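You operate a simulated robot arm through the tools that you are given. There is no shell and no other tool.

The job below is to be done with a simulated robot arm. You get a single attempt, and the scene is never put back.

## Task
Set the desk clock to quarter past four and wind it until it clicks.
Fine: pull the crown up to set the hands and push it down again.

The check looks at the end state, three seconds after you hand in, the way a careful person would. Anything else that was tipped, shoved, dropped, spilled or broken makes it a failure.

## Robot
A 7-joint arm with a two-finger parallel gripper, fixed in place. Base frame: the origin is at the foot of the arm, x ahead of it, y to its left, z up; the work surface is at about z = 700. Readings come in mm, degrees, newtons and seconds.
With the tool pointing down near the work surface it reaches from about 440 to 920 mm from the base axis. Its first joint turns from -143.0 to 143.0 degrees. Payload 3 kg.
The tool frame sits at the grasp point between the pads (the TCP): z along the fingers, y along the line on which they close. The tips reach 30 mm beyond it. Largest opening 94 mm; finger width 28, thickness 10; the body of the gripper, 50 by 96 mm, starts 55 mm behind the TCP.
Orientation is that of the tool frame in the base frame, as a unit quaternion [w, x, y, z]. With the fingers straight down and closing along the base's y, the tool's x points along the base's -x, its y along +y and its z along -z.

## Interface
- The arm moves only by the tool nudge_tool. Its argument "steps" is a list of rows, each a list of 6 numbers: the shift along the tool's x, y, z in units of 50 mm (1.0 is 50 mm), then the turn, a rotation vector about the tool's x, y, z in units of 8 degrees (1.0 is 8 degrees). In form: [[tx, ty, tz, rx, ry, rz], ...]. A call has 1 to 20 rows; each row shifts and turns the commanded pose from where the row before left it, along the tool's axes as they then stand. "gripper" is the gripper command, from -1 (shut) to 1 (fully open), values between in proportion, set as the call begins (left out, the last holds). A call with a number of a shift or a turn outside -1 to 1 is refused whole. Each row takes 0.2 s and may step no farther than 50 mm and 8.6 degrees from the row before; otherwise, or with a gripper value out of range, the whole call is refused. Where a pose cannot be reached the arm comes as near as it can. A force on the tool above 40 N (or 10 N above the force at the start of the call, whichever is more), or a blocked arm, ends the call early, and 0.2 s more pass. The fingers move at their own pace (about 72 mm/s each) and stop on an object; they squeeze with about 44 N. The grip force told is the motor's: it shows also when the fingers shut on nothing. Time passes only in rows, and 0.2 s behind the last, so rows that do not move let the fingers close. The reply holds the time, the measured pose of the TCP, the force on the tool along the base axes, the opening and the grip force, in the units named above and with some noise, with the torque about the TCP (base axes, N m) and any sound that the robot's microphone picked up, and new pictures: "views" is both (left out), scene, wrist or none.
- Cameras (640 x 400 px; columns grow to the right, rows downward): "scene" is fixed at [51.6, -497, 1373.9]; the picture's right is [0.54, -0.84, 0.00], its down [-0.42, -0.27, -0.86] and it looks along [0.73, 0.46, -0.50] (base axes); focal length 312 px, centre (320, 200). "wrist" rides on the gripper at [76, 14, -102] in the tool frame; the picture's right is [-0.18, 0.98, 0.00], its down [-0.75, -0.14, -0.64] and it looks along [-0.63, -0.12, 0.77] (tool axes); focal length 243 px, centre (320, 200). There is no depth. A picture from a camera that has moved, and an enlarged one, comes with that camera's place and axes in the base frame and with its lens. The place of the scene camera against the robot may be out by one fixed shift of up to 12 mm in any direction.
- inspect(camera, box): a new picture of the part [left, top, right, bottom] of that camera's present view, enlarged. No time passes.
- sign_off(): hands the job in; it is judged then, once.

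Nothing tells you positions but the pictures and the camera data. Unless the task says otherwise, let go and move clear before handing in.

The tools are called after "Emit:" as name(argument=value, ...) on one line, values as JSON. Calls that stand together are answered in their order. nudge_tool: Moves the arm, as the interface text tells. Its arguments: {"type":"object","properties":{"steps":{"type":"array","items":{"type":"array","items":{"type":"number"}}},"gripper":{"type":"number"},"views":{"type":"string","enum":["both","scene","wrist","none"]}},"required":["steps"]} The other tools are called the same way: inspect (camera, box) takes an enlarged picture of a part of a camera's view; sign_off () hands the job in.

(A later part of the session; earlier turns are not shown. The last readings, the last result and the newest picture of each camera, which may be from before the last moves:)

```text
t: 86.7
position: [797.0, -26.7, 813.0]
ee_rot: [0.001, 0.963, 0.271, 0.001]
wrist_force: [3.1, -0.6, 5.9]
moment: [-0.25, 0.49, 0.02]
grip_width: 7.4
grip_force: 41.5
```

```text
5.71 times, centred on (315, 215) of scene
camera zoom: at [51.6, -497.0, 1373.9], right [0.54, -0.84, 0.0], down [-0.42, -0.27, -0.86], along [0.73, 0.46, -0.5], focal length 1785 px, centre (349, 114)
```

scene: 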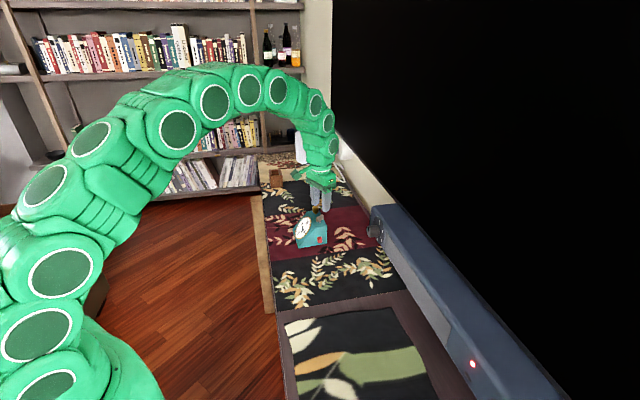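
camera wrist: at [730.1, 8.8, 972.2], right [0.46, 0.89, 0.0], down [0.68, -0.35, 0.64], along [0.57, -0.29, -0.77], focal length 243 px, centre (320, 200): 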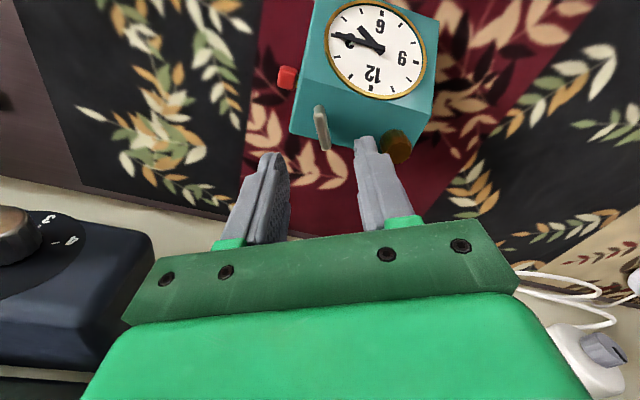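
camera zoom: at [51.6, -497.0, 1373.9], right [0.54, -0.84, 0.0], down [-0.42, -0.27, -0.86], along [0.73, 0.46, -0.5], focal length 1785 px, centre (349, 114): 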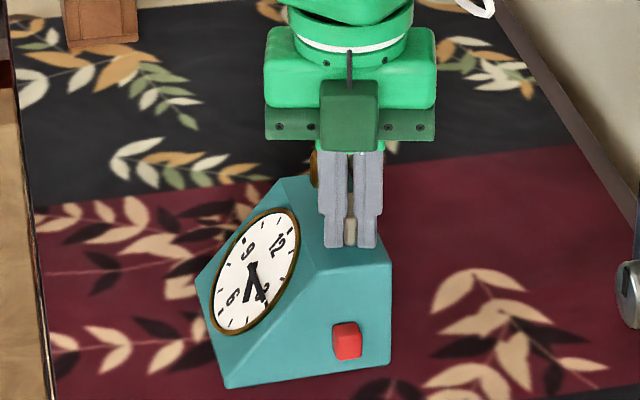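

Emit:
nudge_tool(steps=[[0, -0.0024, 0, 0, 0, 0.25], [0, -0.0024, 0, 0, 0, 0.25], [0, -0.0024, 0, 0, 0, 0.25], [0, -0.0024, 0, 0, 0, 0.25], [0, -0.0024, 0, 0, 0, 0.25], [0, 0, 0, 0, 0, 0]], views="none")

Emit:
inspect(camera="wrist", box=[210, 0, 430, 225])

Emit:
inspect(camera="scene", box=[280, 180, 350, 250])

```text
t: 88.1
position: [796.9, -26.7, 811.5]
ee_rot: [0.001, 0.983, 0.184, 0.002]
wrist_force: [-6.7, -2.9, 3.7]
moment: [0.13, -0.12, 0.02]
grip_width: 7.5
grip_force: 41.2
```

```text
1.78 times, centred on (320, 112) of wrist
camera zoom: at [871.7, -12.2, 915.6], right [0.19, -0.98, 0.0], down [-0.75, -0.14, 0.64], along [-0.63, -0.12, -0.77], focal length 431 px, centre (320, 356)
```

zoom: 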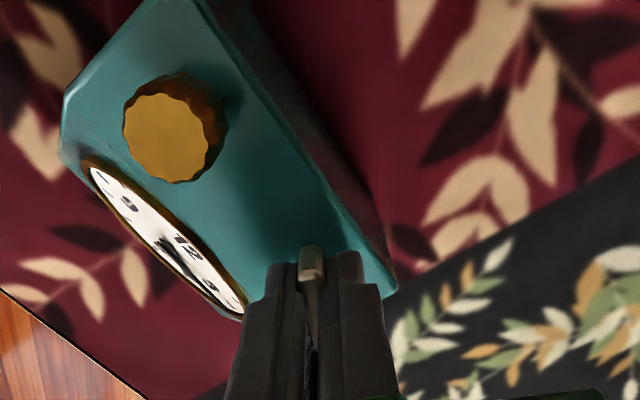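

```text
5.71 times, centred on (315, 215) of scene
camera zoom: at [51.6, -497.0, 1373.9], right [0.54, -0.84, 0.0], down [-0.42, -0.27, -0.86], along [0.73, 0.46, -0.5], focal length 1785 px, centre (349, 114)
```

zoom: 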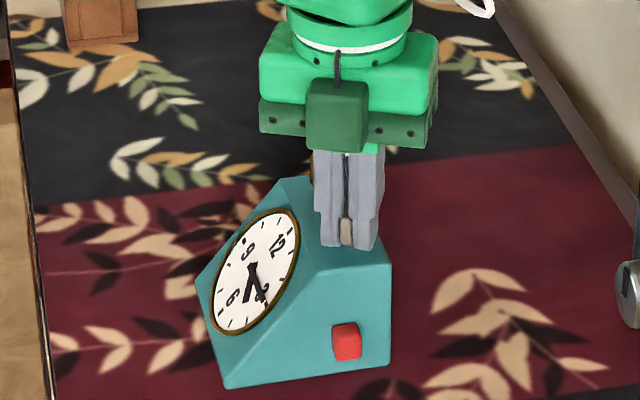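

I've wound about 142° with no click and I'm near the end of the wrist range. I'll open, rise, turn the wrist back 180° and regrasp the symmetric blade centred on its axis.

Emit:
nudge_tool(steps=[[0, 0, 0, 0, 0, 0], [0, 0, 0, 0, 0, 0], [0, 0, 0, 0, 0, 0]], gripper=-0.1, views="none")

Emit:
inspect(camera="scene", box=[295, 195, 335, 235])

Emit:
nudge_tool(steps=[[0, 0, -0.3, 0, 0, 0], [0, 0, -0.5, 0, 0, 0], [0, 0, -0.4, 0, 0, 0], [0, 0, 0, 0, 0, -1], [0, 0, 0, 0, 0, -1], [0, 0, 0, 0, 0, -1], [0, 0, 0, 0, 0, -1], [0, 0, 0, 0, 0, -1], [0, 0, 0, 0, 0, -1], [0, 0, 0, 0, 0, -1], [0, 0, 0, 0, 0, -1], [0, 0, 0, 0, 0, -1], [0, 0, 0, 0, 0, -1], [0, 0, 0, 0, 0, -1], [0, 0, 0, 0, 0, -1], [0, 0, 0, 0, 0, -1], [0, 0, 0, 0, 0, -1], [0, 0, 0, 0, 0, -1], [0, 0, 0, 0, 0, -1]], views="none")

Emit:
nudge_tool(steps=[[0, 0, 0, 0, 0, -1], [0, 0, 0, 0, 0, -1], [0, 0, 0, 0, 0, -1], [0, 0, 0, 0, 0, -1], [0, 0, 0, 0, 0, -1], [0, 0, 0, 0, 0, -1], [0, 0, 0, 0, 0, -0.5], [-0.066, 0.006, 0, 0, 0, 0], [0, 0, 0, 0, 0, 0]], views="wrist")

Emit:
inspect(camera="wrist", box=[285, 95, 355, 165])

Emit:
inspect(camera="scene", box=[280, 180, 350, 250])

```text
t: 88.9
position: [797.0, -26.7, 813.2]
ee_rot: [0.001, 0.983, 0.186, 0.001]
wrist_force: [-0.1, 0.1, -0.2]
moment: [-0.03, 0.04, 0.03]
grip_width: 42.3
grip_force: 0.0
```

```text
10.00 times, centred on (315, 215) of scene
camera zoom: at [51.6, -497.0, 1373.9], right [0.54, -0.84, 0.0], down [-0.42, -0.27, -0.86], along [0.73, 0.46, -0.5], focal length 3124 px, centre (370, 50)
```

zoom: 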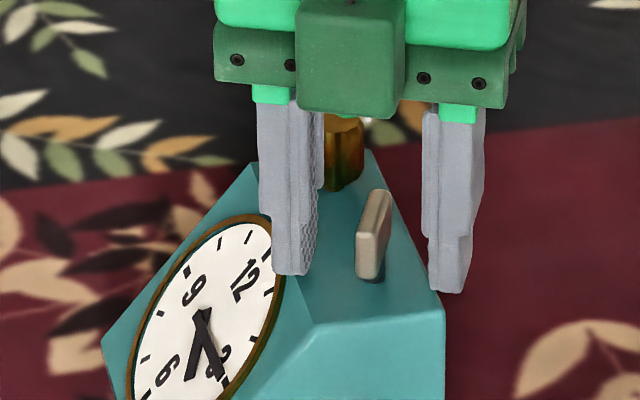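

```text
t: 92.9
position: [796.5, -26.0, 872.1]
ee_rot: [0.002, 0.263, 0.965, 0.0]
wrist_force: [0.2, -0.2, -0.4]
moment: [0.0, 0.04, 0.0]
grip_width: 42.3
grip_force: 0.1
```

```text
t: 94.9
position: [801.1, -24.4, 873.0]
ee_rot: [0.001, -0.186, 0.983, -0.001]
wrist_force: [-0.2, 0.3, 0.8]
moment: [0.0, 0.0, -0.01]
grip_width: 42.6
grip_force: 0.1
camera wrist: at [722.8, -39.1, 974.9], right [-0.19, 0.98, 0.0], down [0.75, 0.14, 0.64], along [0.63, 0.12, -0.77], focal length 243 px, centre (320, 200)
```

wrist: 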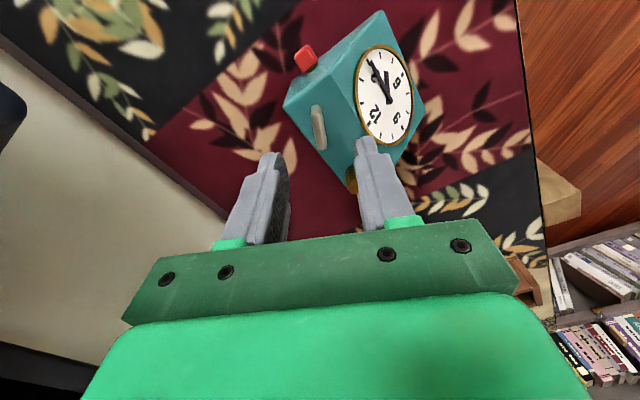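

```text
5.71 times, centred on (320, 130) of wrist
camera zoom: at [722.8, -39.1, 974.9], right [-0.19, 0.98, 0.0], down [0.75, 0.14, 0.64], along [0.63, 0.12, -0.77], focal length 1386 px, centre (320, 600)
```

zoom: 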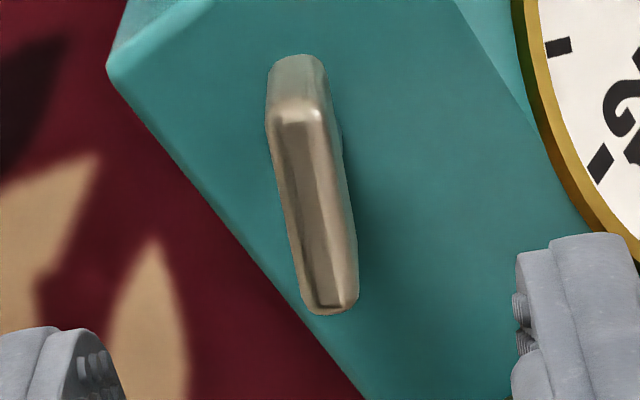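

```text
5.71 times, centred on (315, 215) of scene
camera zoom: at [51.6, -497.0, 1373.9], right [0.54, -0.84, 0.0], down [-0.42, -0.27, -0.86], along [0.73, 0.46, -0.5], focal length 1785 px, centre (349, 114)
```

zoom: 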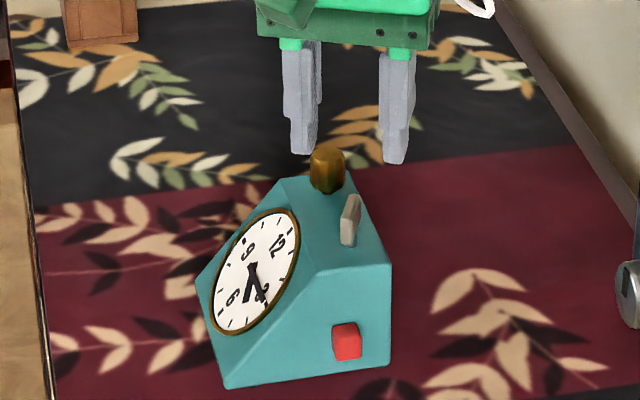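

The key kept its wound position when released. It lines up with the fingers for the second grasp, so I'll descend and close.

Emit:
nudge_tool(steps=[[0, -0.008, 0.3, 0, 0, 0], [0, 0, 0.3, 0, 0, 0], [0, 0, 0.3, 0, 0, 0], [0, 0, 0.32, 0, 0, 0], [0, 0, 0, 0, 0, 0]], views="none")

Emit:
inspect(camera="wrist", box=[210, 60, 410, 225])

Emit:
inspect(camera="scene", box=[295, 195, 335, 235])

```text
t: 96.1
position: [799.3, -25.0, 813.1]
ee_rot: [0.002, -0.186, 0.983, -0.001]
wrist_force: [-0.3, -0.4, -0.4]
moment: [0.02, 0.0, 0.01]
grip_width: 42.3
grip_force: 0.1
```

```text
2.42 times, centred on (310, 142) of wrist
camera zoom: at [722.8, -39.9, 915.1], right [-0.19, 0.98, 0.0], down [0.75, 0.14, 0.64], along [0.63, 0.12, -0.76], focal length 588 px, centre (344, 339)
```

zoom: 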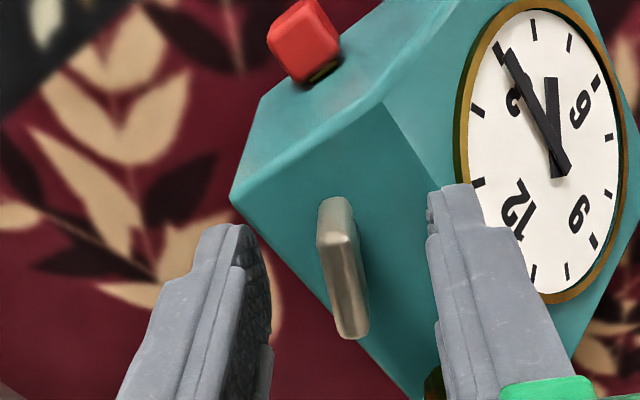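

```text
10.00 times, centred on (315, 215) of scene
camera zoom: at [51.6, -497.0, 1373.9], right [0.54, -0.84, 0.0], down [-0.42, -0.27, -0.86], along [0.73, 0.46, -0.5], focal length 3124 px, centre (370, 50)
```

zoom: 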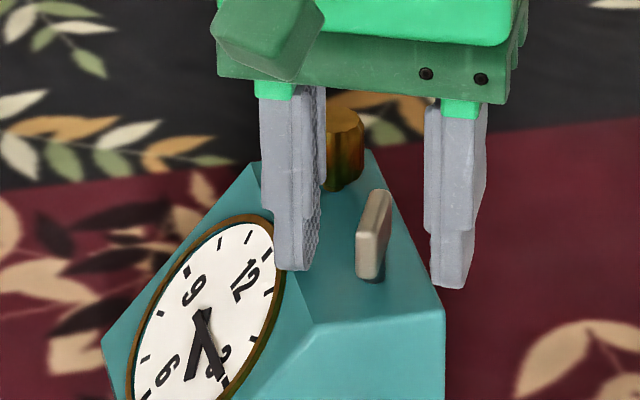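

Emit:
nudge_tool(steps=[[0, 0, 0, 0, 0, 0], [0, 0, 0, 0, 0, 0], [0, 0, 0, 0, 0, 0]], gripper=-1, views="none")

Emit:
inspect(camera="wrist", box=[280, 100, 350, 190])

Emit:
inspect(camera="scene", box=[280, 180, 350, 250])

```text
t: 96.9
position: [800.5, -25.1, 813.4]
ee_rot: [0.001, -0.185, 0.983, 0.0]
wrist_force: [-0.5, 1.0, 2.9]
moment: [0.03, 0.35, -0.01]
grip_width: 7.5
grip_force: 41.5
```

```text
4.44 times, centred on (315, 145) of wrist
camera zoom: at [722.8, -39.8, 915.2], right [-0.19, 0.98, 0.0], down [0.75, 0.14, 0.64], along [0.63, 0.12, -0.76], focal length 1078 px, centre (342, 444)
```

zoom: 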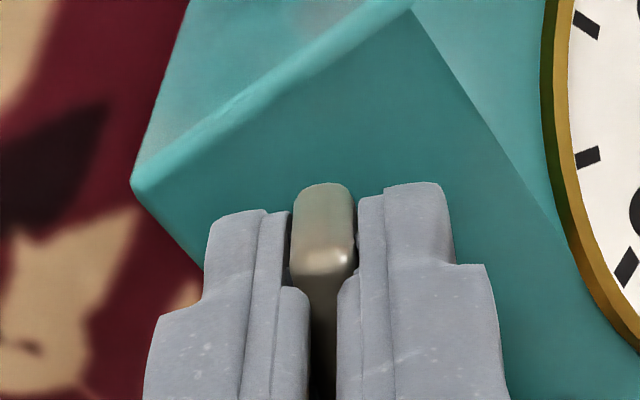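

```text
5.71 times, centred on (315, 215) of scene
camera zoom: at [51.6, -497.0, 1373.9], right [0.54, -0.84, 0.0], down [-0.42, -0.27, -0.86], along [0.73, 0.46, -0.5], focal length 1785 px, centre (349, 114)
```

zoom: 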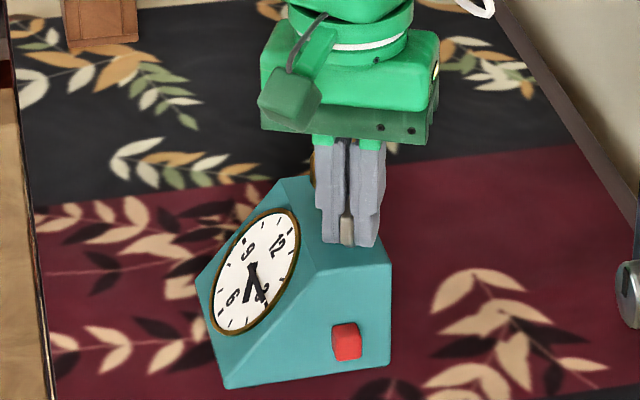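

A clean grasp this time: 7.5 mm opening and almost no side load. I'll resume winding clockwise in short calls.

Emit:
nudge_tool(steps=[[0, 0, 0, 0, 0, 0.25], [0, 0, 0, 0, 0, 0.25], [0, 0, 0, 0, 0, 0.25], [0, 0, 0, 0, 0, 0.25], [0, 0, 0, 0, 0, 0.25], [0, 0, 0, 0, 0, 0.25], [0, 0, 0, 0, 0, 0]], views="none")

Emit:
inspect(camera="scene", box=[280, 180, 350, 250])

```text
t: 98.5
position: [799.4, -24.8, 812.7]
ee_rot: [0.001, -0.082, 0.997, -0.001]
wrist_force: [-6.8, -0.9, 30.7]
moment: [-0.03, 0.87, 0.03]
grip_width: 7.4
grip_force: 41.2
```

```text
5.71 times, centred on (315, 215) of scene
camera zoom: at [51.6, -497.0, 1373.9], right [0.54, -0.84, 0.0], down [-0.42, -0.27, -0.86], along [0.73, 0.46, -0.5], focal length 1785 px, centre (349, 114)
```

zoom: 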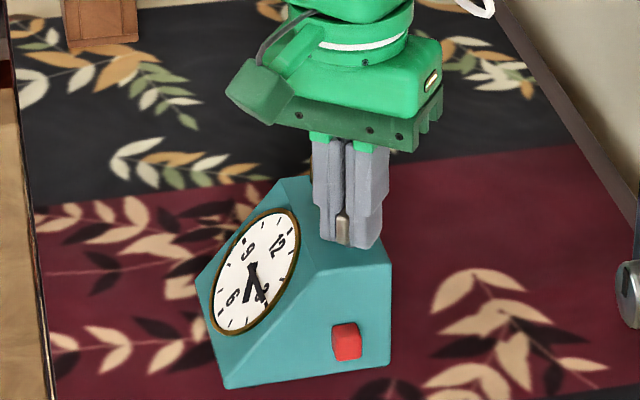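

The downward load has crept up to 30 N, so I'll lift about 1 mm to relieve it and then continue.

Emit:
nudge_tool(steps=[[0.006, 0, -0.022, 0, 0, 0], [0, 0, 0, 0, 0, 0.25], [0, 0, 0, 0, 0, 0.25], [0, 0, 0, 0, 0, 0.25], [0, 0, 0, 0, 0, 0.25], [0, 0, 0, 0, 0, 0]], views="none")

```text
t: 99.9
position: [800.4, -24.9, 812.3]
ee_rot: [0.001, -0.011, 1.0, 0.001]
wrist_force: [-3.6, -3.3, 8.2]
moment: [0.02, -0.66, -0.01]
grip_width: 7.5
grip_force: 41.1
```

Emit:
nudge_tool(steps=[[0.003, -0.003, 0, 0, 0, 0.25], [0, 0, 0, 0, 0, 0.25], [0, 0, 0, 0, 0, 0.25], [0, 0, 0, 0, 0, 0.25], [0, 0, 0, 0, 0, 0.25], [0, 0, 0, 0, 0, 0.25], [0, 0, 0, 0, 0, 0]], views="none")

```text
t: 101.5
position: [798.3, -25.0, 812.5]
ee_rot: [0.002, 0.094, 0.996, -0.001]
wrist_force: [9.9, -4.0, 8.4]
moment: [-0.03, 0.28, 0.01]
grip_width: 7.4
grip_force: 41.5
```

Emit:
nudge_tool(steps=[[-0.008, -0.002, 0, 0, 0, 0.25], [0, 0, 0, 0, 0, 0.25], [0, 0, 0, 0, 0, 0.25], [0, 0, 0, 0, 0, 0.25], [0, 0, 0, 0, 0, 0.25], [0, 0, 0, 0, 0, 0.25], [0, 0, 0, 0, 0, 0]], views="none")

Emit:
inspect(camera="scene", box=[280, 180, 350, 250])

```text
t: 103.1
position: [799.7, -25.5, 813.6]
ee_rot: [0.001, 0.195, 0.981, 0.0]
wrist_force: [-8.8, 10.2, 16.3]
moment: [0.3, 0.7, -0.02]
grip_width: 7.6
grip_force: 41.8
```

```text
5.71 times, centred on (315, 215) of scene
camera zoom: at [51.6, -497.0, 1373.9], right [0.54, -0.84, 0.0], down [-0.42, -0.27, -0.86], along [0.73, 0.46, -0.5], focal length 1785 px, centre (349, 114)
```

zoom: 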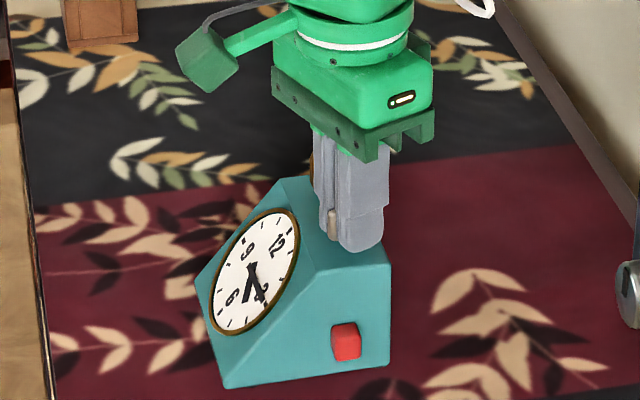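

Emit:
nudge_tool(steps=[[0.008, 0.004, -0.008, 0, 0, 0.25], [0, 0, 0, 0, 0, 0.25], [0, 0, 0, 0, 0, 0.25], [0, 0, 0, 0, 0, 0.25], [0, 0, 0, 0, 0, 0.25], [0, 0, 0, 0, 0, 0.25], [0, 0, 0, 0, 0, 0]], views="none")

```text
t: 104.7
position: [800.3, -25.0, 813.0]
ee_rot: [0.0, 0.298, 0.955, 0.001]
wrist_force: [1.7, 0.9, -0.1]
moment: [-0.22, -0.27, 0.01]
grip_width: 7.5
grip_force: 41.3
```

About 198° wound, forces near zero, no click yet. Continuing.

Emit:
nudge_tool(steps=[[0, 0, 0, 0, 0, 0.25], [0, 0, 0, 0, 0, 0.25], [0, 0, 0, 0, 0, 0.25], [0, 0, 0, 0, 0, 0.25], [0, 0, 0, 0, 0, 0.25], [0, 0, 0, 0, 0, 0.25], [0, 0, 0, 0, 0, 0]], views="none")

Emit:
inspect(camera="scene", box=[280, 180, 350, 250])

```text
t: 106.3
position: [798.6, -25.9, 813.8]
ee_rot: [0.001, 0.396, 0.918, 0.001]
wrist_force: [-5.6, -3.5, 0.7]
moment: [-0.35, 0.05, 0.0]
grip_width: 7.5
grip_force: 41.1
```

```text
5.71 times, centred on (315, 215) of scene
camera zoom: at [51.6, -497.0, 1373.9], right [0.54, -0.84, 0.0], down [-0.42, -0.27, -0.86], along [0.73, 0.46, -0.5], focal length 1785 px, centre (349, 114)
```

zoom: 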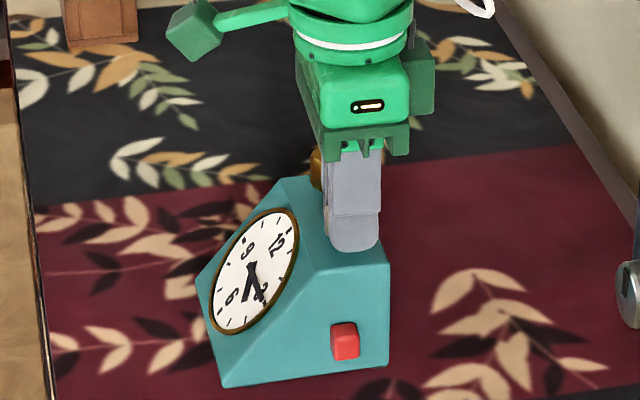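

Emit:
nudge_tool(steps=[[0.001, -0.006, 0, 0, 0, 0.25], [0, 0, 0, 0, 0, 0.25], [0, 0, 0, 0, 0, 0.25], [0, 0, 0, 0, 0, 0.25], [0, 0, 0, 0, 0, 0.25], [0, 0, 0, 0, 0, 0.25], [0, 0, 0, 0, 0, 0]], views="none")

```text
t: 107.9
position: [799.3, -25.6, 813.3]
ee_rot: [0.001, 0.49, 0.872, 0.001]
wrist_force: [-4.8, -3.9, -0.7]
moment: [-0.32, 0.09, 0.0]
grip_width: 7.5
grip_force: 41.5
```

Emit:
nudge_tool(steps=[[0, -0.005, 0, 0, 0, 0.25], [0, 0, 0, 0, 0, 0.25], [0, 0, 0, 0, 0, 0.25], [0, 0, 0, 0, 0, 0.25], [0, 0, 0, 0, 0, 0.25], [0, 0, 0, 0, 0, 0.25], [0, 0, 0, 0, 0, 0]], views="none")

Emit:
inspect(camera="scene", box=[280, 180, 350, 250])

```text
t: 109.5
position: [799.8, -24.6, 814.2]
ee_rot: [0.002, 0.578, 0.816, 0.001]
wrist_force: [-6.9, -3.6, 0.5]
moment: [-0.34, 0.09, 0.01]
grip_width: 7.5
grip_force: 41.3
```

```text
5.71 times, centred on (315, 215) of scene
camera zoom: at [51.6, -497.0, 1373.9], right [0.54, -0.84, 0.0], down [-0.42, -0.27, -0.86], along [0.73, 0.46, -0.5], focal length 1785 px, centre (349, 114)
```

zoom: 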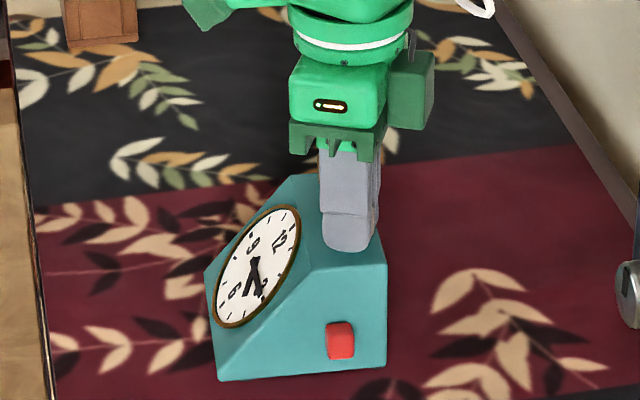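

The clock itself has now turned by about 11°, so it seems I lifted it slightly through the key and took away its grip on the table. I'll check this before doing anything else.

Emit:
inspect(camera="scene", box=[295, 225, 335, 255])

Emit:
inspect(camera="wrist", box=[210, 0, 430, 225])

Emit:
inspect(camera="scene", box=[290, 215, 320, 240])

```text
13.33 times, centred on (315, 240) of scene
camera zoom: at [51.6, -497.0, 1373.9], right [0.54, -0.84, 0.0], down [-0.42, -0.27, -0.86], along [0.73, 0.46, -0.5], focal length 4166 px, centre (387, -333)
```

zoom: 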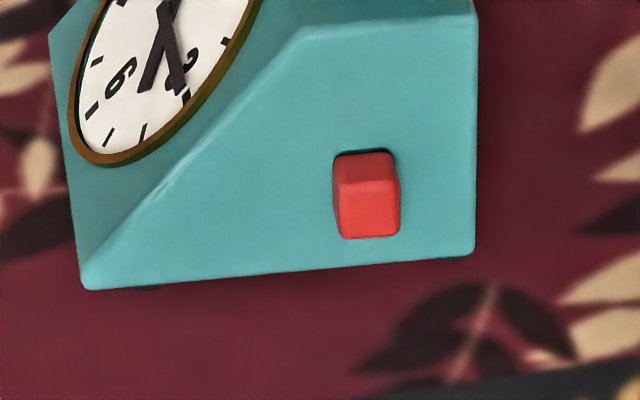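

```text
1.78 times, centred on (320, 112) of wrist
camera zoom: at [786.8, 51.3, 915.6], right [0.99, 0.15, 0.0], down [0.11, -0.76, 0.64], along [0.1, -0.64, -0.77], focal length 431 px, centre (320, 356)
```

zoom: 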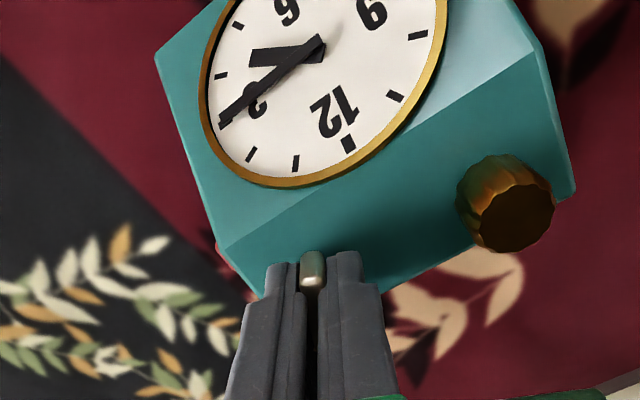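

```text
16.00 times, centred on (305, 228) of scene
camera zoom: at [51.6, -497.0, 1373.9], right [0.54, -0.84, 0.0], down [-0.42, -0.27, -0.86], along [0.73, 0.46, -0.5], focal length 4999 px, centre (560, -240)
```

zoom: 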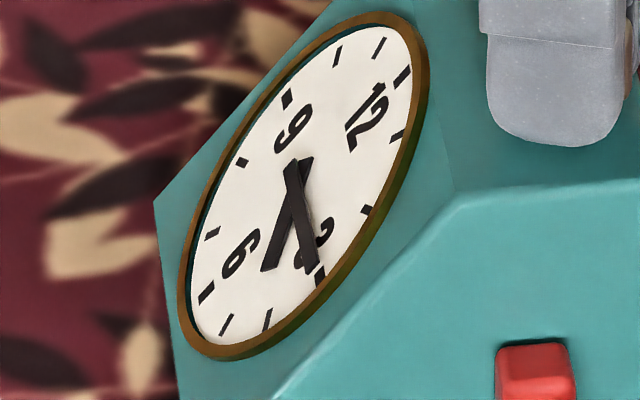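

The clock is on its feet but slid round because there was almost no downward load while the key had stiffened. I'll turn back slowly the same amount to bring the clock back, then press down more firmly before winding on.

Emit:
nudge_tool(steps=[[0, 0, 0, 0, 0, -0.25], [0, 0, 0, 0, 0, -0.25], [0, 0, 0, 0, 0, -0.25], [0, 0, 0, 0, 0, 0]], views="none")

Emit:
inspect(camera="scene", box=[280, 180, 350, 250])

Emit:
inspect(camera="wrist", box=[210, 0, 430, 225])

```text
t: 110.5
position: [799.4, -25.5, 812.7]
ee_rot: [0.002, 0.534, 0.846, 0.0]
wrist_force: [0.5, -1.7, 0.0]
moment: [-0.39, -0.12, -0.01]
grip_width: 7.5
grip_force: 41.4
```

```text
5.71 times, centred on (315, 215) of scene
camera zoom: at [51.6, -497.0, 1373.9], right [0.54, -0.84, 0.0], down [-0.42, -0.27, -0.86], along [0.73, 0.46, -0.5], focal length 1785 px, centre (349, 114)
```

zoom: 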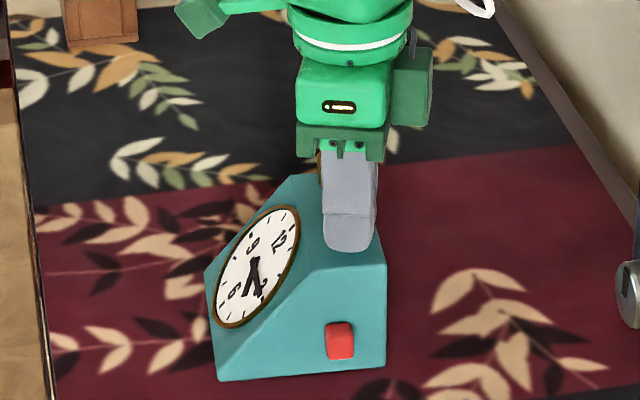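

```text
1.78 times, centred on (320, 112) of wrist
camera zoom: at [778.5, 49.8, 915.4], right [0.97, 0.26, 0.0], down [0.19, -0.74, 0.64], along [0.17, -0.62, -0.77], focal length 431 px, centre (320, 356)
```

zoom: 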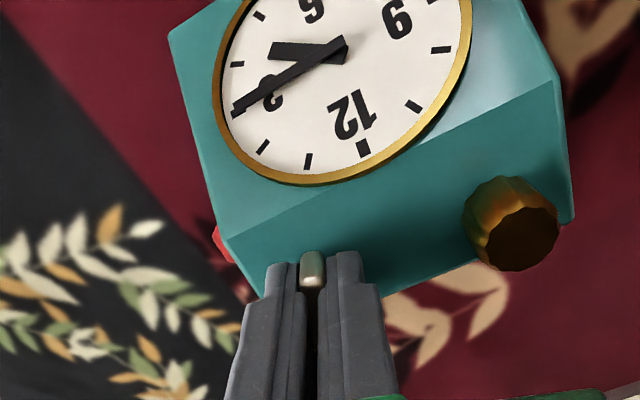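

The key turned back 6° on its own and the clock stayed where it is. I'll press down on the key for more table grip, then wind on from here.

Emit:
nudge_tool(steps=[[0, 0, 0.02, 0, 0, 0], [0, 0, 0, 0, 0, 0]], views="none")

Emit:
nudge_tool(steps=[[0, 0, 0.01, 0, 0, 0], [0, 0, 0, 0, 0, 0]], views="none")

```text
t: 111.1
position: [799.0, -25.4, 812.2]
ee_rot: [0.002, 0.535, 0.845, 0.001]
wrist_force: [-12.9, 3.3, 23.4]
moment: [0.72, 0.63, -0.01]
grip_width: 7.4
grip_force: 41.9
```

```text
t: 111.6
position: [798.9, -25.9, 813.6]
ee_rot: [0.002, 0.534, 0.845, 0.0]
wrist_force: [-9.3, 1.3, 8.0]
moment: [0.01, 0.39, 0.01]
grip_width: 7.8
grip_force: 41.2
stopped in row 2: the force on the tool passed its limit at 41 N (the readings are from after the stop); the commanded pose is now the measured one
```

Emit:
nudge_tool(steps=[[0.003, -0.007, 0.004, 0, 0, 0], [0, 0, 0, 0, 0, 0.25], [0, 0, 0, 0, 0, 0.25], [0, 0, 0, 0, 0, 0.25], [0, 0, 0, 0, 0, 0]], views="none")

Emit:
inspect(camera="scene", box=[280, 180, 350, 250])

```text
t: 112.8
position: [798.8, -25.0, 813.8]
ee_rot: [0.002, 0.578, 0.816, 0.001]
wrist_force: [-8.1, 1.6, 16.5]
moment: [-0.24, 0.35, -0.01]
grip_width: 7.8
grip_force: 42.2
```

```text
5.71 times, centred on (315, 215) of scene
camera zoom: at [51.6, -497.0, 1373.9], right [0.54, -0.84, 0.0], down [-0.42, -0.27, -0.86], along [0.73, 0.46, -0.5], focal length 1785 px, centre (349, 114)
```

zoom: 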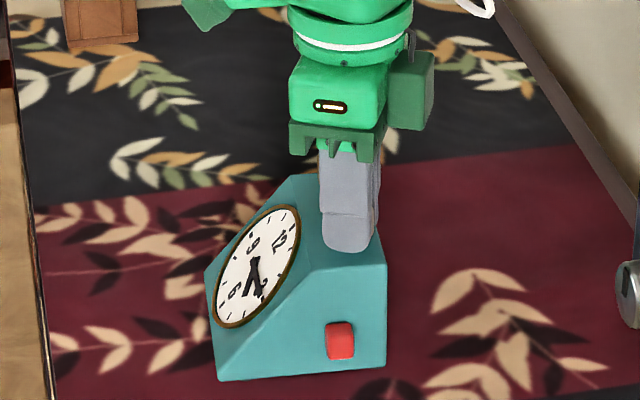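

With 16 N of downward load the clock holds still while the key turns. Continuing.

Emit:
nudge_tool(steps=[[0.004, -0.006, 0, 0, 0, 0.25], [0, 0, 0, 0, 0, 0.25], [0, 0, 0, 0, 0, 0.25], [0, 0, 0, 0, 0, 0.25], [0, 0, 0, 0, 0, 0.25], [0, 0, 0, 0, 0, 0]], views="none")

Emit:
inspect(camera="scene", box=[280, 180, 350, 250])

```text
t: 114.2
position: [799.2, -25.7, 813.7]
ee_rot: [0.002, 0.647, 0.763, 0.001]
wrist_force: [4.4, 0.6, 20.1]
moment: [-0.83, 0.1, -0.03]
grip_width: 7.7
grip_force: 41.6
```

```text
5.71 times, centred on (315, 215) of scene
camera zoom: at [51.6, -497.0, 1373.9], right [0.54, -0.84, 0.0], down [-0.42, -0.27, -0.86], along [0.73, 0.46, -0.5], focal length 1785 px, centre (349, 114)
```

zoom: 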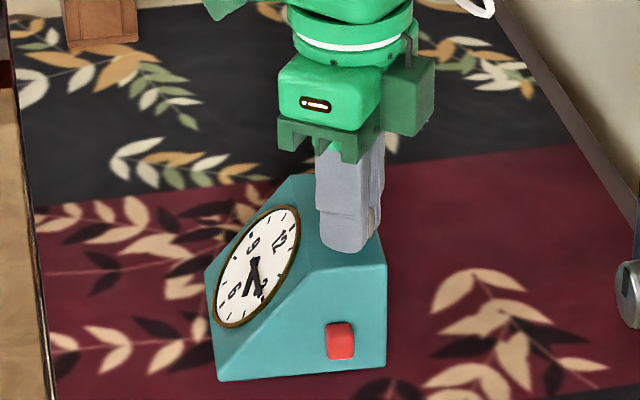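

Emit:
nudge_tool(steps=[[0, 0, -0.004, 0, 0, 0.25], [0, 0, 0, 0, 0, 0.25], [0, 0, 0, 0, 0, 0.25], [0, 0, 0, 0, 0, 0.25], [0, 0, 0, 0, 0, 0.25], [0, 0, 0, 0, 0, 0]], views="none")

```text
t: 115.6
position: [799.9, -26.0, 813.3]
ee_rot: [0.003, 0.712, 0.703, 0.002]
wrist_force: [7.0, -2.7, 34.8]
moment: [-0.83, 0.15, -0.01]
grip_width: 7.5
grip_force: 41.7
```

Emit:
nudge_tool(steps=[[-0.004, 0.002, -0.016, 0, 0, 0], [0, 0, 0, 0, 0, 0.25], [0, 0, 0, 0, 0, 0.25], [0, 0, 0, 0, 0, 0.25], [0, 0, 0, 0, 0, 0]], views="none")

Emit:
inspect(camera="scene", box=[280, 180, 350, 250])

```text
t: 116.8
position: [799.8, -24.5, 813.6]
ee_rot: [0.002, 0.747, 0.665, 0.0]
wrist_force: [3.4, -2.4, 18.7]
moment: [-0.48, 0.11, 0.0]
grip_width: 7.4
grip_force: 41.3
```

```text
5.71 times, centred on (315, 215) of scene
camera zoom: at [51.6, -497.0, 1373.9], right [0.54, -0.84, 0.0], down [-0.42, -0.27, -0.86], along [0.73, 0.46, -0.5], focal length 1785 px, centre (349, 114)
```

zoom: 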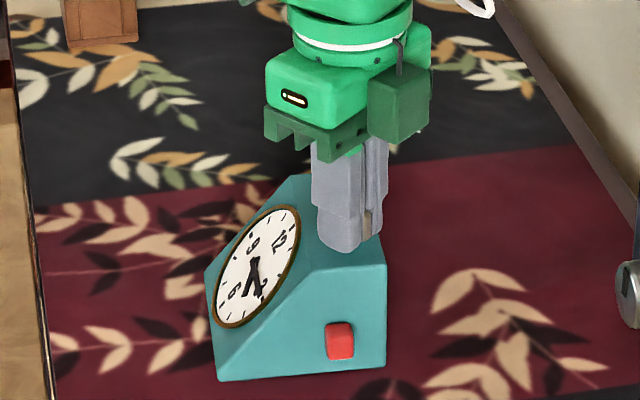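

The clock is steady and the key is now about 248° from its start. I'll keep winding in 10 to 12° calls.

Emit:
nudge_tool(steps=[[-0.002, 0.001, -0.004, 0, 0, 0.25], [0, 0, 0, 0, 0, 0.25], [0, 0, 0, 0, 0, 0.25], [0, 0, 0, 0, 0, 0.25], [0, 0, 0, 0, 0, 0.25], [0, 0, 0, 0, 0, 0]], views="none")

```text
t: 118.2
position: [797.6, -25.3, 813.8]
ee_rot: [0.001, 0.802, 0.597, 0.002]
wrist_force: [0.3, 0.8, 10.3]
moment: [-0.51, 0.28, -0.04]
grip_width: 7.4
grip_force: 41.8
```

Emit:
nudge_tool(steps=[[0, 0, 0, 0, 0, 0.25], [0, 0, 0, 0, 0, 0.25], [0, 0, 0, 0, 0, 0.25], [0, 0, 0, 0, 0, 0.25], [0, 0, 0, 0, 0, 0.25], [0, 0, 0, 0, 0, 0]], views="none")

Emit:
inspect(camera="scene", box=[280, 180, 350, 250])

```text
t: 119.6
position: [798.8, -25.8, 812.6]
ee_rot: [0.001, 0.85, 0.526, 0.001]
wrist_force: [-10.0, -1.9, 4.5]
moment: [-0.21, 0.44, -0.01]
grip_width: 7.7
grip_force: 41.9
```

```text
5.71 times, centred on (315, 215) of scene
camera zoom: at [51.6, -497.0, 1373.9], right [0.54, -0.84, 0.0], down [-0.42, -0.27, -0.86], along [0.73, 0.46, -0.5], focal length 1785 px, centre (349, 114)
```

zoom: 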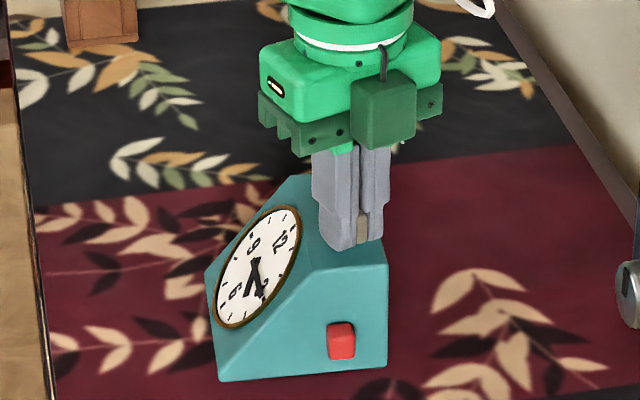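

Emit:
nudge_tool(steps=[[-0.005, -0.006, 0.006, 0, 0, 0.25], [0, 0, 0, 0, 0, 0.25], [0, 0, 0, 0, 0, 0.25], [0, 0, 0, 0, 0, 0.25], [0, 0, 0, 0, 0, 0.25], [0, 0, 0, 0, 0, 0]], views="none")

```text
t: 121.0
position: [799.6, -26.8, 814.4]
ee_rot: [0.001, 0.893, 0.449, 0.001]
wrist_force: [5.4, -2.4, -0.1]
moment: [-0.23, 0.26, -0.04]
grip_width: 7.8
grip_force: 41.4
```

Emit:
nudge_tool(steps=[[0.002, 0.003, 0.01, 0, 0, 0], [0, 0, 0, 0, 0, 0.25], [0, 0, 0, 0, 0, 0.25], [0, 0, 0, 0, 0, 0.25], [0, 0, 0, 0, 0, 0.25], [0, 0, 0, 0, 0, 0]], views="none")

Emit:
inspect(camera="scene", box=[280, 180, 350, 250])

```text
t: 122.4
position: [797.9, -25.7, 811.9]
ee_rot: [0.001, 0.922, 0.386, 0.002]
wrist_force: [5.6, -4.4, 1.5]
moment: [-0.24, 0.25, -0.03]
grip_width: 7.4
grip_force: 41.8
```

```text
5.71 times, centred on (315, 215) of scene
camera zoom: at [51.6, -497.0, 1373.9], right [0.54, -0.84, 0.0], down [-0.42, -0.27, -0.86], along [0.73, 0.46, -0.5], focal length 1785 px, centre (349, 114)
```

zoom: 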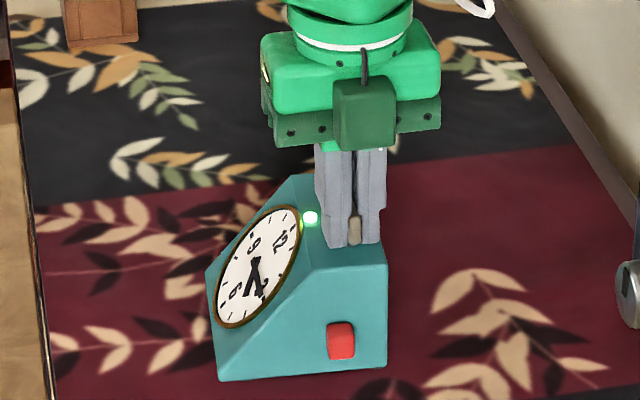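

A green glowing spot has appeared on the clock near the top of the dial. I'll take a closer look.

Emit:
inspect(camera="scene", box=[300, 205, 330, 225])

Emit:
inspect(camera="scene", box=[290, 215, 320, 240])

Emit:
inspect(camera="wrist", box=[150, 0, 430, 225])

```text
16.00 times, centred on (315, 215) of scene
camera zoom: at [51.6, -497.0, 1373.9], right [0.54, -0.84, 0.0], down [-0.42, -0.27, -0.86], along [0.73, 0.46, -0.5], focal length 4999 px, centre (400, -40)
```

zoom: 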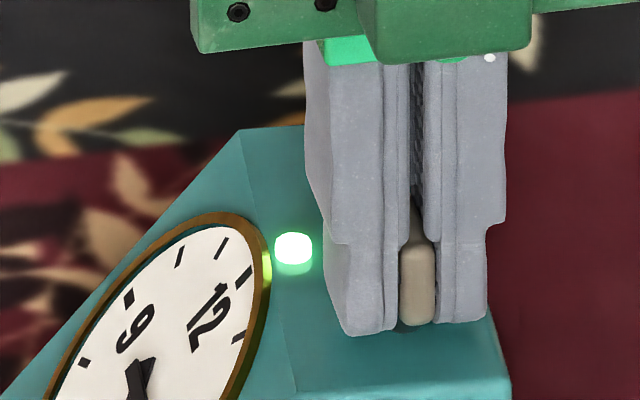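

```text
16.00 times, centred on (305, 228) of scene
camera zoom: at [51.6, -497.0, 1373.9], right [0.54, -0.84, 0.0], down [-0.42, -0.27, -0.86], along [0.73, 0.46, -0.5], focal length 4999 px, centre (560, -240)
```

zoom: 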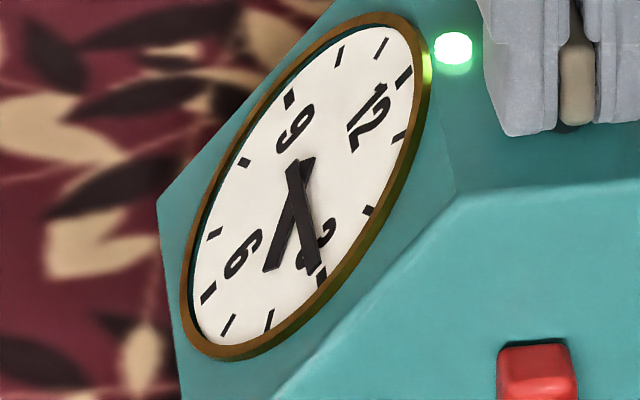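

```text
1.78 times, centred on (290, 112) of wrist
camera zoom: at [861.4, 18.6, 915.7], right [0.57, -0.82, 0.0], down [-0.63, -0.44, 0.64], along [-0.52, -0.37, -0.77], focal length 431 px, centre (373, 356)
```

zoom: 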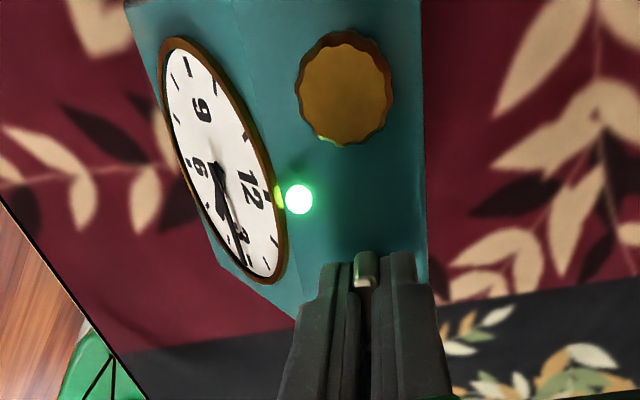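

A green indicator on the clock has lit up, which was dark before, yet no sound was reported. I'll hold still for a moment and check what the next reply says.

Emit:
nudge_tool(steps=[[0, 0, 0, 0, 0, 0], [0, 0, 0, 0, 0, 0]], views="none")

Emit:
inspect(camera="scene", box=[280, 180, 350, 250])

```text
t: 123.0
position: [798.7, -26.6, 812.7]
ee_rot: [0.001, 0.923, 0.386, 0.001]
wrist_force: [5.4, -3.8, 0.0]
moment: [-0.22, 0.3, -0.02]
grip_width: 7.7
grip_force: 41.8
```

```text
5.71 times, centred on (315, 215) of scene
camera zoom: at [51.6, -497.0, 1373.9], right [0.54, -0.84, 0.0], down [-0.42, -0.27, -0.86], along [0.73, 0.46, -0.5], focal length 1785 px, centre (349, 114)
```

zoom: 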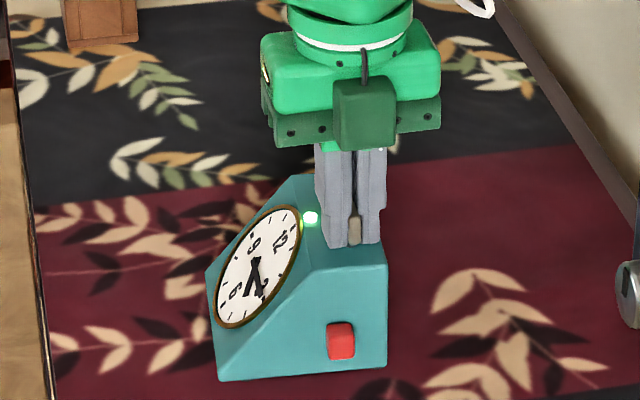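

No sound has been reported, so by the task's own criterion (the click) winding isn't finished. I'll continue in very small steps, pressing down a little, and stop at the click or any stiffening.

Emit:
nudge_tool(steps=[[0, 0, 0.01, 0, 0, 0], [0, 0, 0, 0, 0, 0.25], [0, 0, 0, 0, 0, 0.25], [0, 0, 0, 0, 0, 0]], views="none")

Emit:
inspect(camera="scene", box=[280, 180, 350, 250])

```text
t: 124.0
position: [799.0, -26.3, 813.2]
ee_rot: [0.001, 0.936, 0.353, 0.003]
wrist_force: [-11.3, -6.2, 22.3]
moment: [-0.7, 1.0, 0.0]
grip_width: 7.6
grip_force: 41.6
```

```text
5.71 times, centred on (315, 215) of scene
camera zoom: at [51.6, -497.0, 1373.9], right [0.54, -0.84, 0.0], down [-0.42, -0.27, -0.86], along [0.73, 0.46, -0.5], focal length 1785 px, centre (349, 114)
```

zoom: 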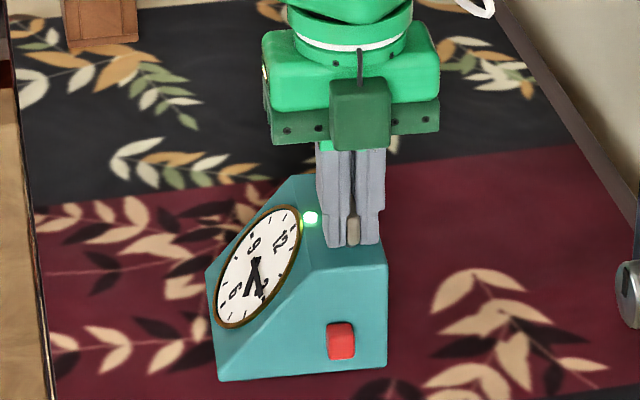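

Emit:
nudge_tool(steps=[[-0.008, -0.002, -0.005, 0, 0, 0.125], [0, 0, 0, 0, 0, 0.25], [0, 0, 0, 0, 0, 0.25], [0, 0, 0, 0, 0, 0]], views="none")

Emit:
inspect(camera="scene", box=[280, 180, 350, 250])

```text
t: 125.0
position: [799.5, -24.1, 813.3]
ee_rot: [0.001, 0.95, 0.312, 0.002]
wrist_force: [0.9, -5.0, 15.6]
moment: [-0.1, 0.15, 1.23]
grip_width: 8.3
grip_force: 42.3
```

```text
5.71 times, centred on (315, 215) of scene
camera zoom: at [51.6, -497.0, 1373.9], right [0.54, -0.84, 0.0], down [-0.42, -0.27, -0.86], along [0.73, 0.46, -0.5], focal length 1785 px, centre (349, 114)
```

zoom: 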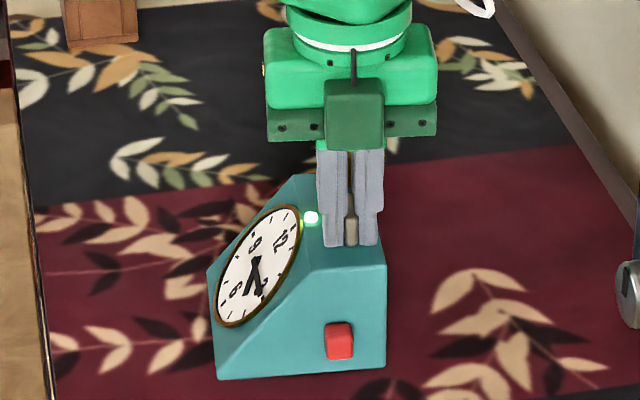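

The torque jumped to 1.2 N·m, so the key has reached its end stop just after the green light came on, and I won't force it further. I'll wait briefly to hear whether a sound is reported, then ease off.

Emit:
nudge_tool(steps=[[0, 0, 0, 0, 0, 0], [0, 0, 0, 0, 0, 0]], views="none")

```text
t: 125.6
position: [798.5, -26.1, 813.6]
ee_rot: [0.001, 0.95, 0.312, 0.003]
wrist_force: [2.4, -3.9, 14.8]
moment: [0.08, -0.12, 1.15]
grip_width: 8.3
grip_force: 41.7
```

It's holding at the stop with no further sound. I'll turn back about 2° to unload the stop so nothing jumps when I open the fingers.

Emit:
nudge_tool(steps=[[0, 0, -0.005, 0, 0, -0.125], [0, 0, 0, 0, 0, -0.125], [0, 0, 0, 0, 0, 0]], views="none")

Emit:
inspect(camera="scene", box=[280, 180, 350, 250])

```text
t: 126.4
position: [797.9, -25.8, 811.9]
ee_rot: [0.0, 0.944, 0.329, 0.002]
wrist_force: [-4.8, 3.6, 22.1]
moment: [0.12, 0.15, 0.62]
grip_width: 7.6
grip_force: 42.0
```

```text
5.71 times, centred on (315, 215) of scene
camera zoom: at [51.6, -497.0, 1373.9], right [0.54, -0.84, 0.0], down [-0.42, -0.27, -0.86], along [0.73, 0.46, -0.5], focal length 1785 px, centre (349, 114)
```

zoom: 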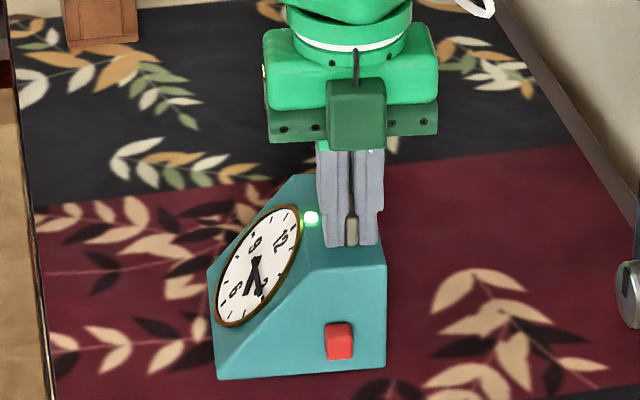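

Emit:
nudge_tool(steps=[[0, 0, -0.01, 0, 0, -0.125], [0, 0, 0, 0, 0, -0.06], [0, 0, 0, 0, 0, 0]], views="none")

```text
t: 127.2
position: [799.3, -25.9, 813.1]
ee_rot: [0.001, 0.94, 0.341, 0.002]
wrist_force: [0.4, 10.0, 19.3]
moment: [0.08, 0.28, 0.02]
grip_width: 7.6
grip_force: 41.5
```

The stop is unloaded now. I'll open the fingers, rise clear and check the lamp, the key, the crown and the dial.

Emit:
nudge_tool(steps=[[0, 0, 0, 0, 0, 0], [0, 0, 0, 0, 0, 0], [0, 0, 0, 0, 0, 0]], gripper=-0.1, views="none")

Emit:
inspect(camera="scene", box=[280, 180, 350, 250])

Emit:
nudge_tool(steps=[[0, 0, -0.3, 0, 0, 0], [0, 0, -0.5, 0, 0, 0], [0, 0, -0.9, 0, 0, 0], [0, 0, -0.9, 0, 0, 0], [0, 0, 0, 0, 0, 0]], views="scene")

Emit:
inspect(camera="scene", box=[280, 180, 350, 250])

Emit:
inspect(camera="scene", box=[290, 215, 320, 240])

Emit:
inspect(camera="scene", box=[300, 200, 330, 222])

```text
t: 128.0
position: [799.0, -26.1, 812.2]
ee_rot: [0.0, 0.94, 0.342, 0.001]
wrist_force: [-0.3, -0.5, -0.1]
moment: [0.01, 0.02, -0.02]
grip_width: 42.5
grip_force: 0.1
```

```text
5.71 times, centred on (315, 215) of scene
camera zoom: at [51.6, -497.0, 1373.9], right [0.54, -0.84, 0.0], down [-0.42, -0.27, -0.86], along [0.73, 0.46, -0.5], focal length 1785 px, centre (349, 114)
```

zoom: 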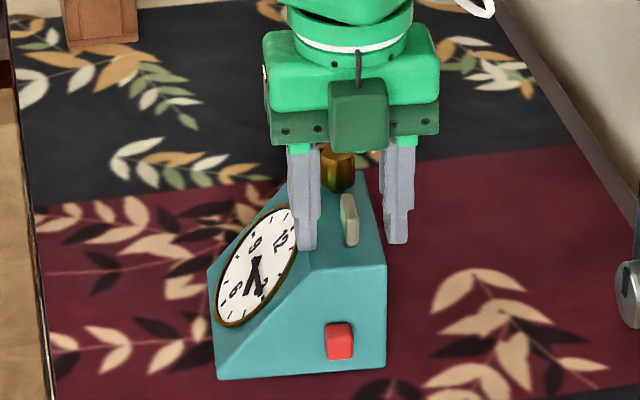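

```text
t: 129.2
position: [797.2, -30.4, 945.4]
ee_rot: [0.001, 0.94, 0.341, 0.002]
wrist_force: [-0.4, 0.3, 0.9]
moment: [-0.02, 0.0, 0.0]
grip_width: 42.0
grip_force: 0.1
```

scene: 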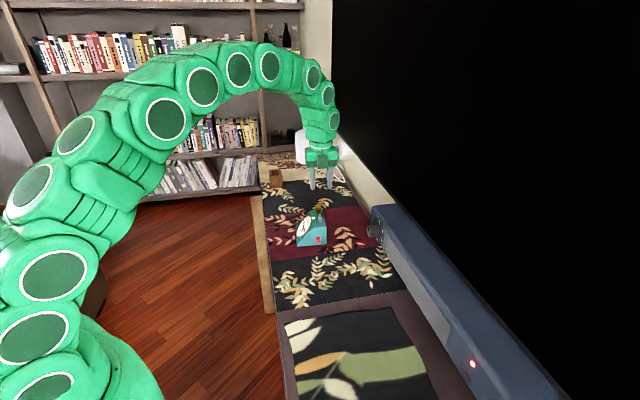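

```text
5.71 times, centred on (315, 215) of scene
camera zoom: at [51.6, -497.0, 1373.9], right [0.54, -0.84, 0.0], down [-0.42, -0.27, -0.86], along [0.73, 0.46, -0.5], focal length 1785 px, centre (349, 114)
```

zoom: 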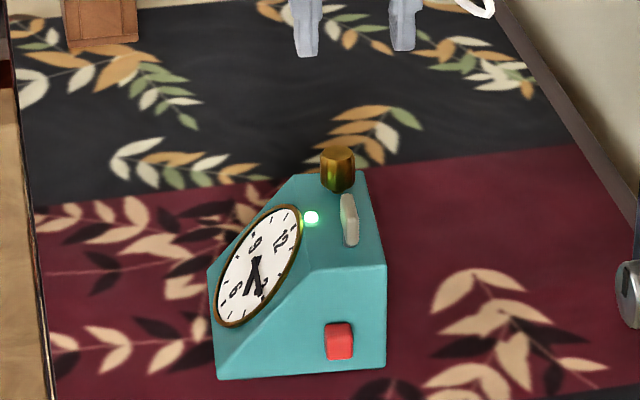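

```text
16.00 times, centred on (305, 228) of scene
camera zoom: at [51.6, -497.0, 1373.9], right [0.54, -0.84, 0.0], down [-0.42, -0.27, -0.86], along [0.73, 0.46, -0.5], focal length 4999 px, centre (560, -240)
```

zoom: 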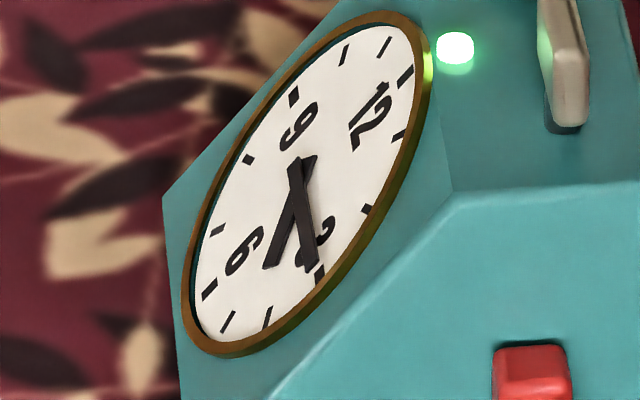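

```text
16.00 times, centred on (315, 211) of scene
camera zoom: at [51.6, -497.0, 1373.9], right [0.54, -0.84, 0.0], down [-0.42, -0.27, -0.86], along [0.73, 0.46, -0.5], focal length 4999 px, centre (400, 24)
```

zoom: 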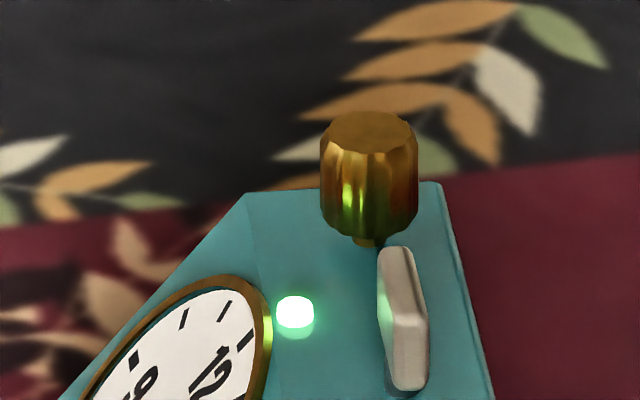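

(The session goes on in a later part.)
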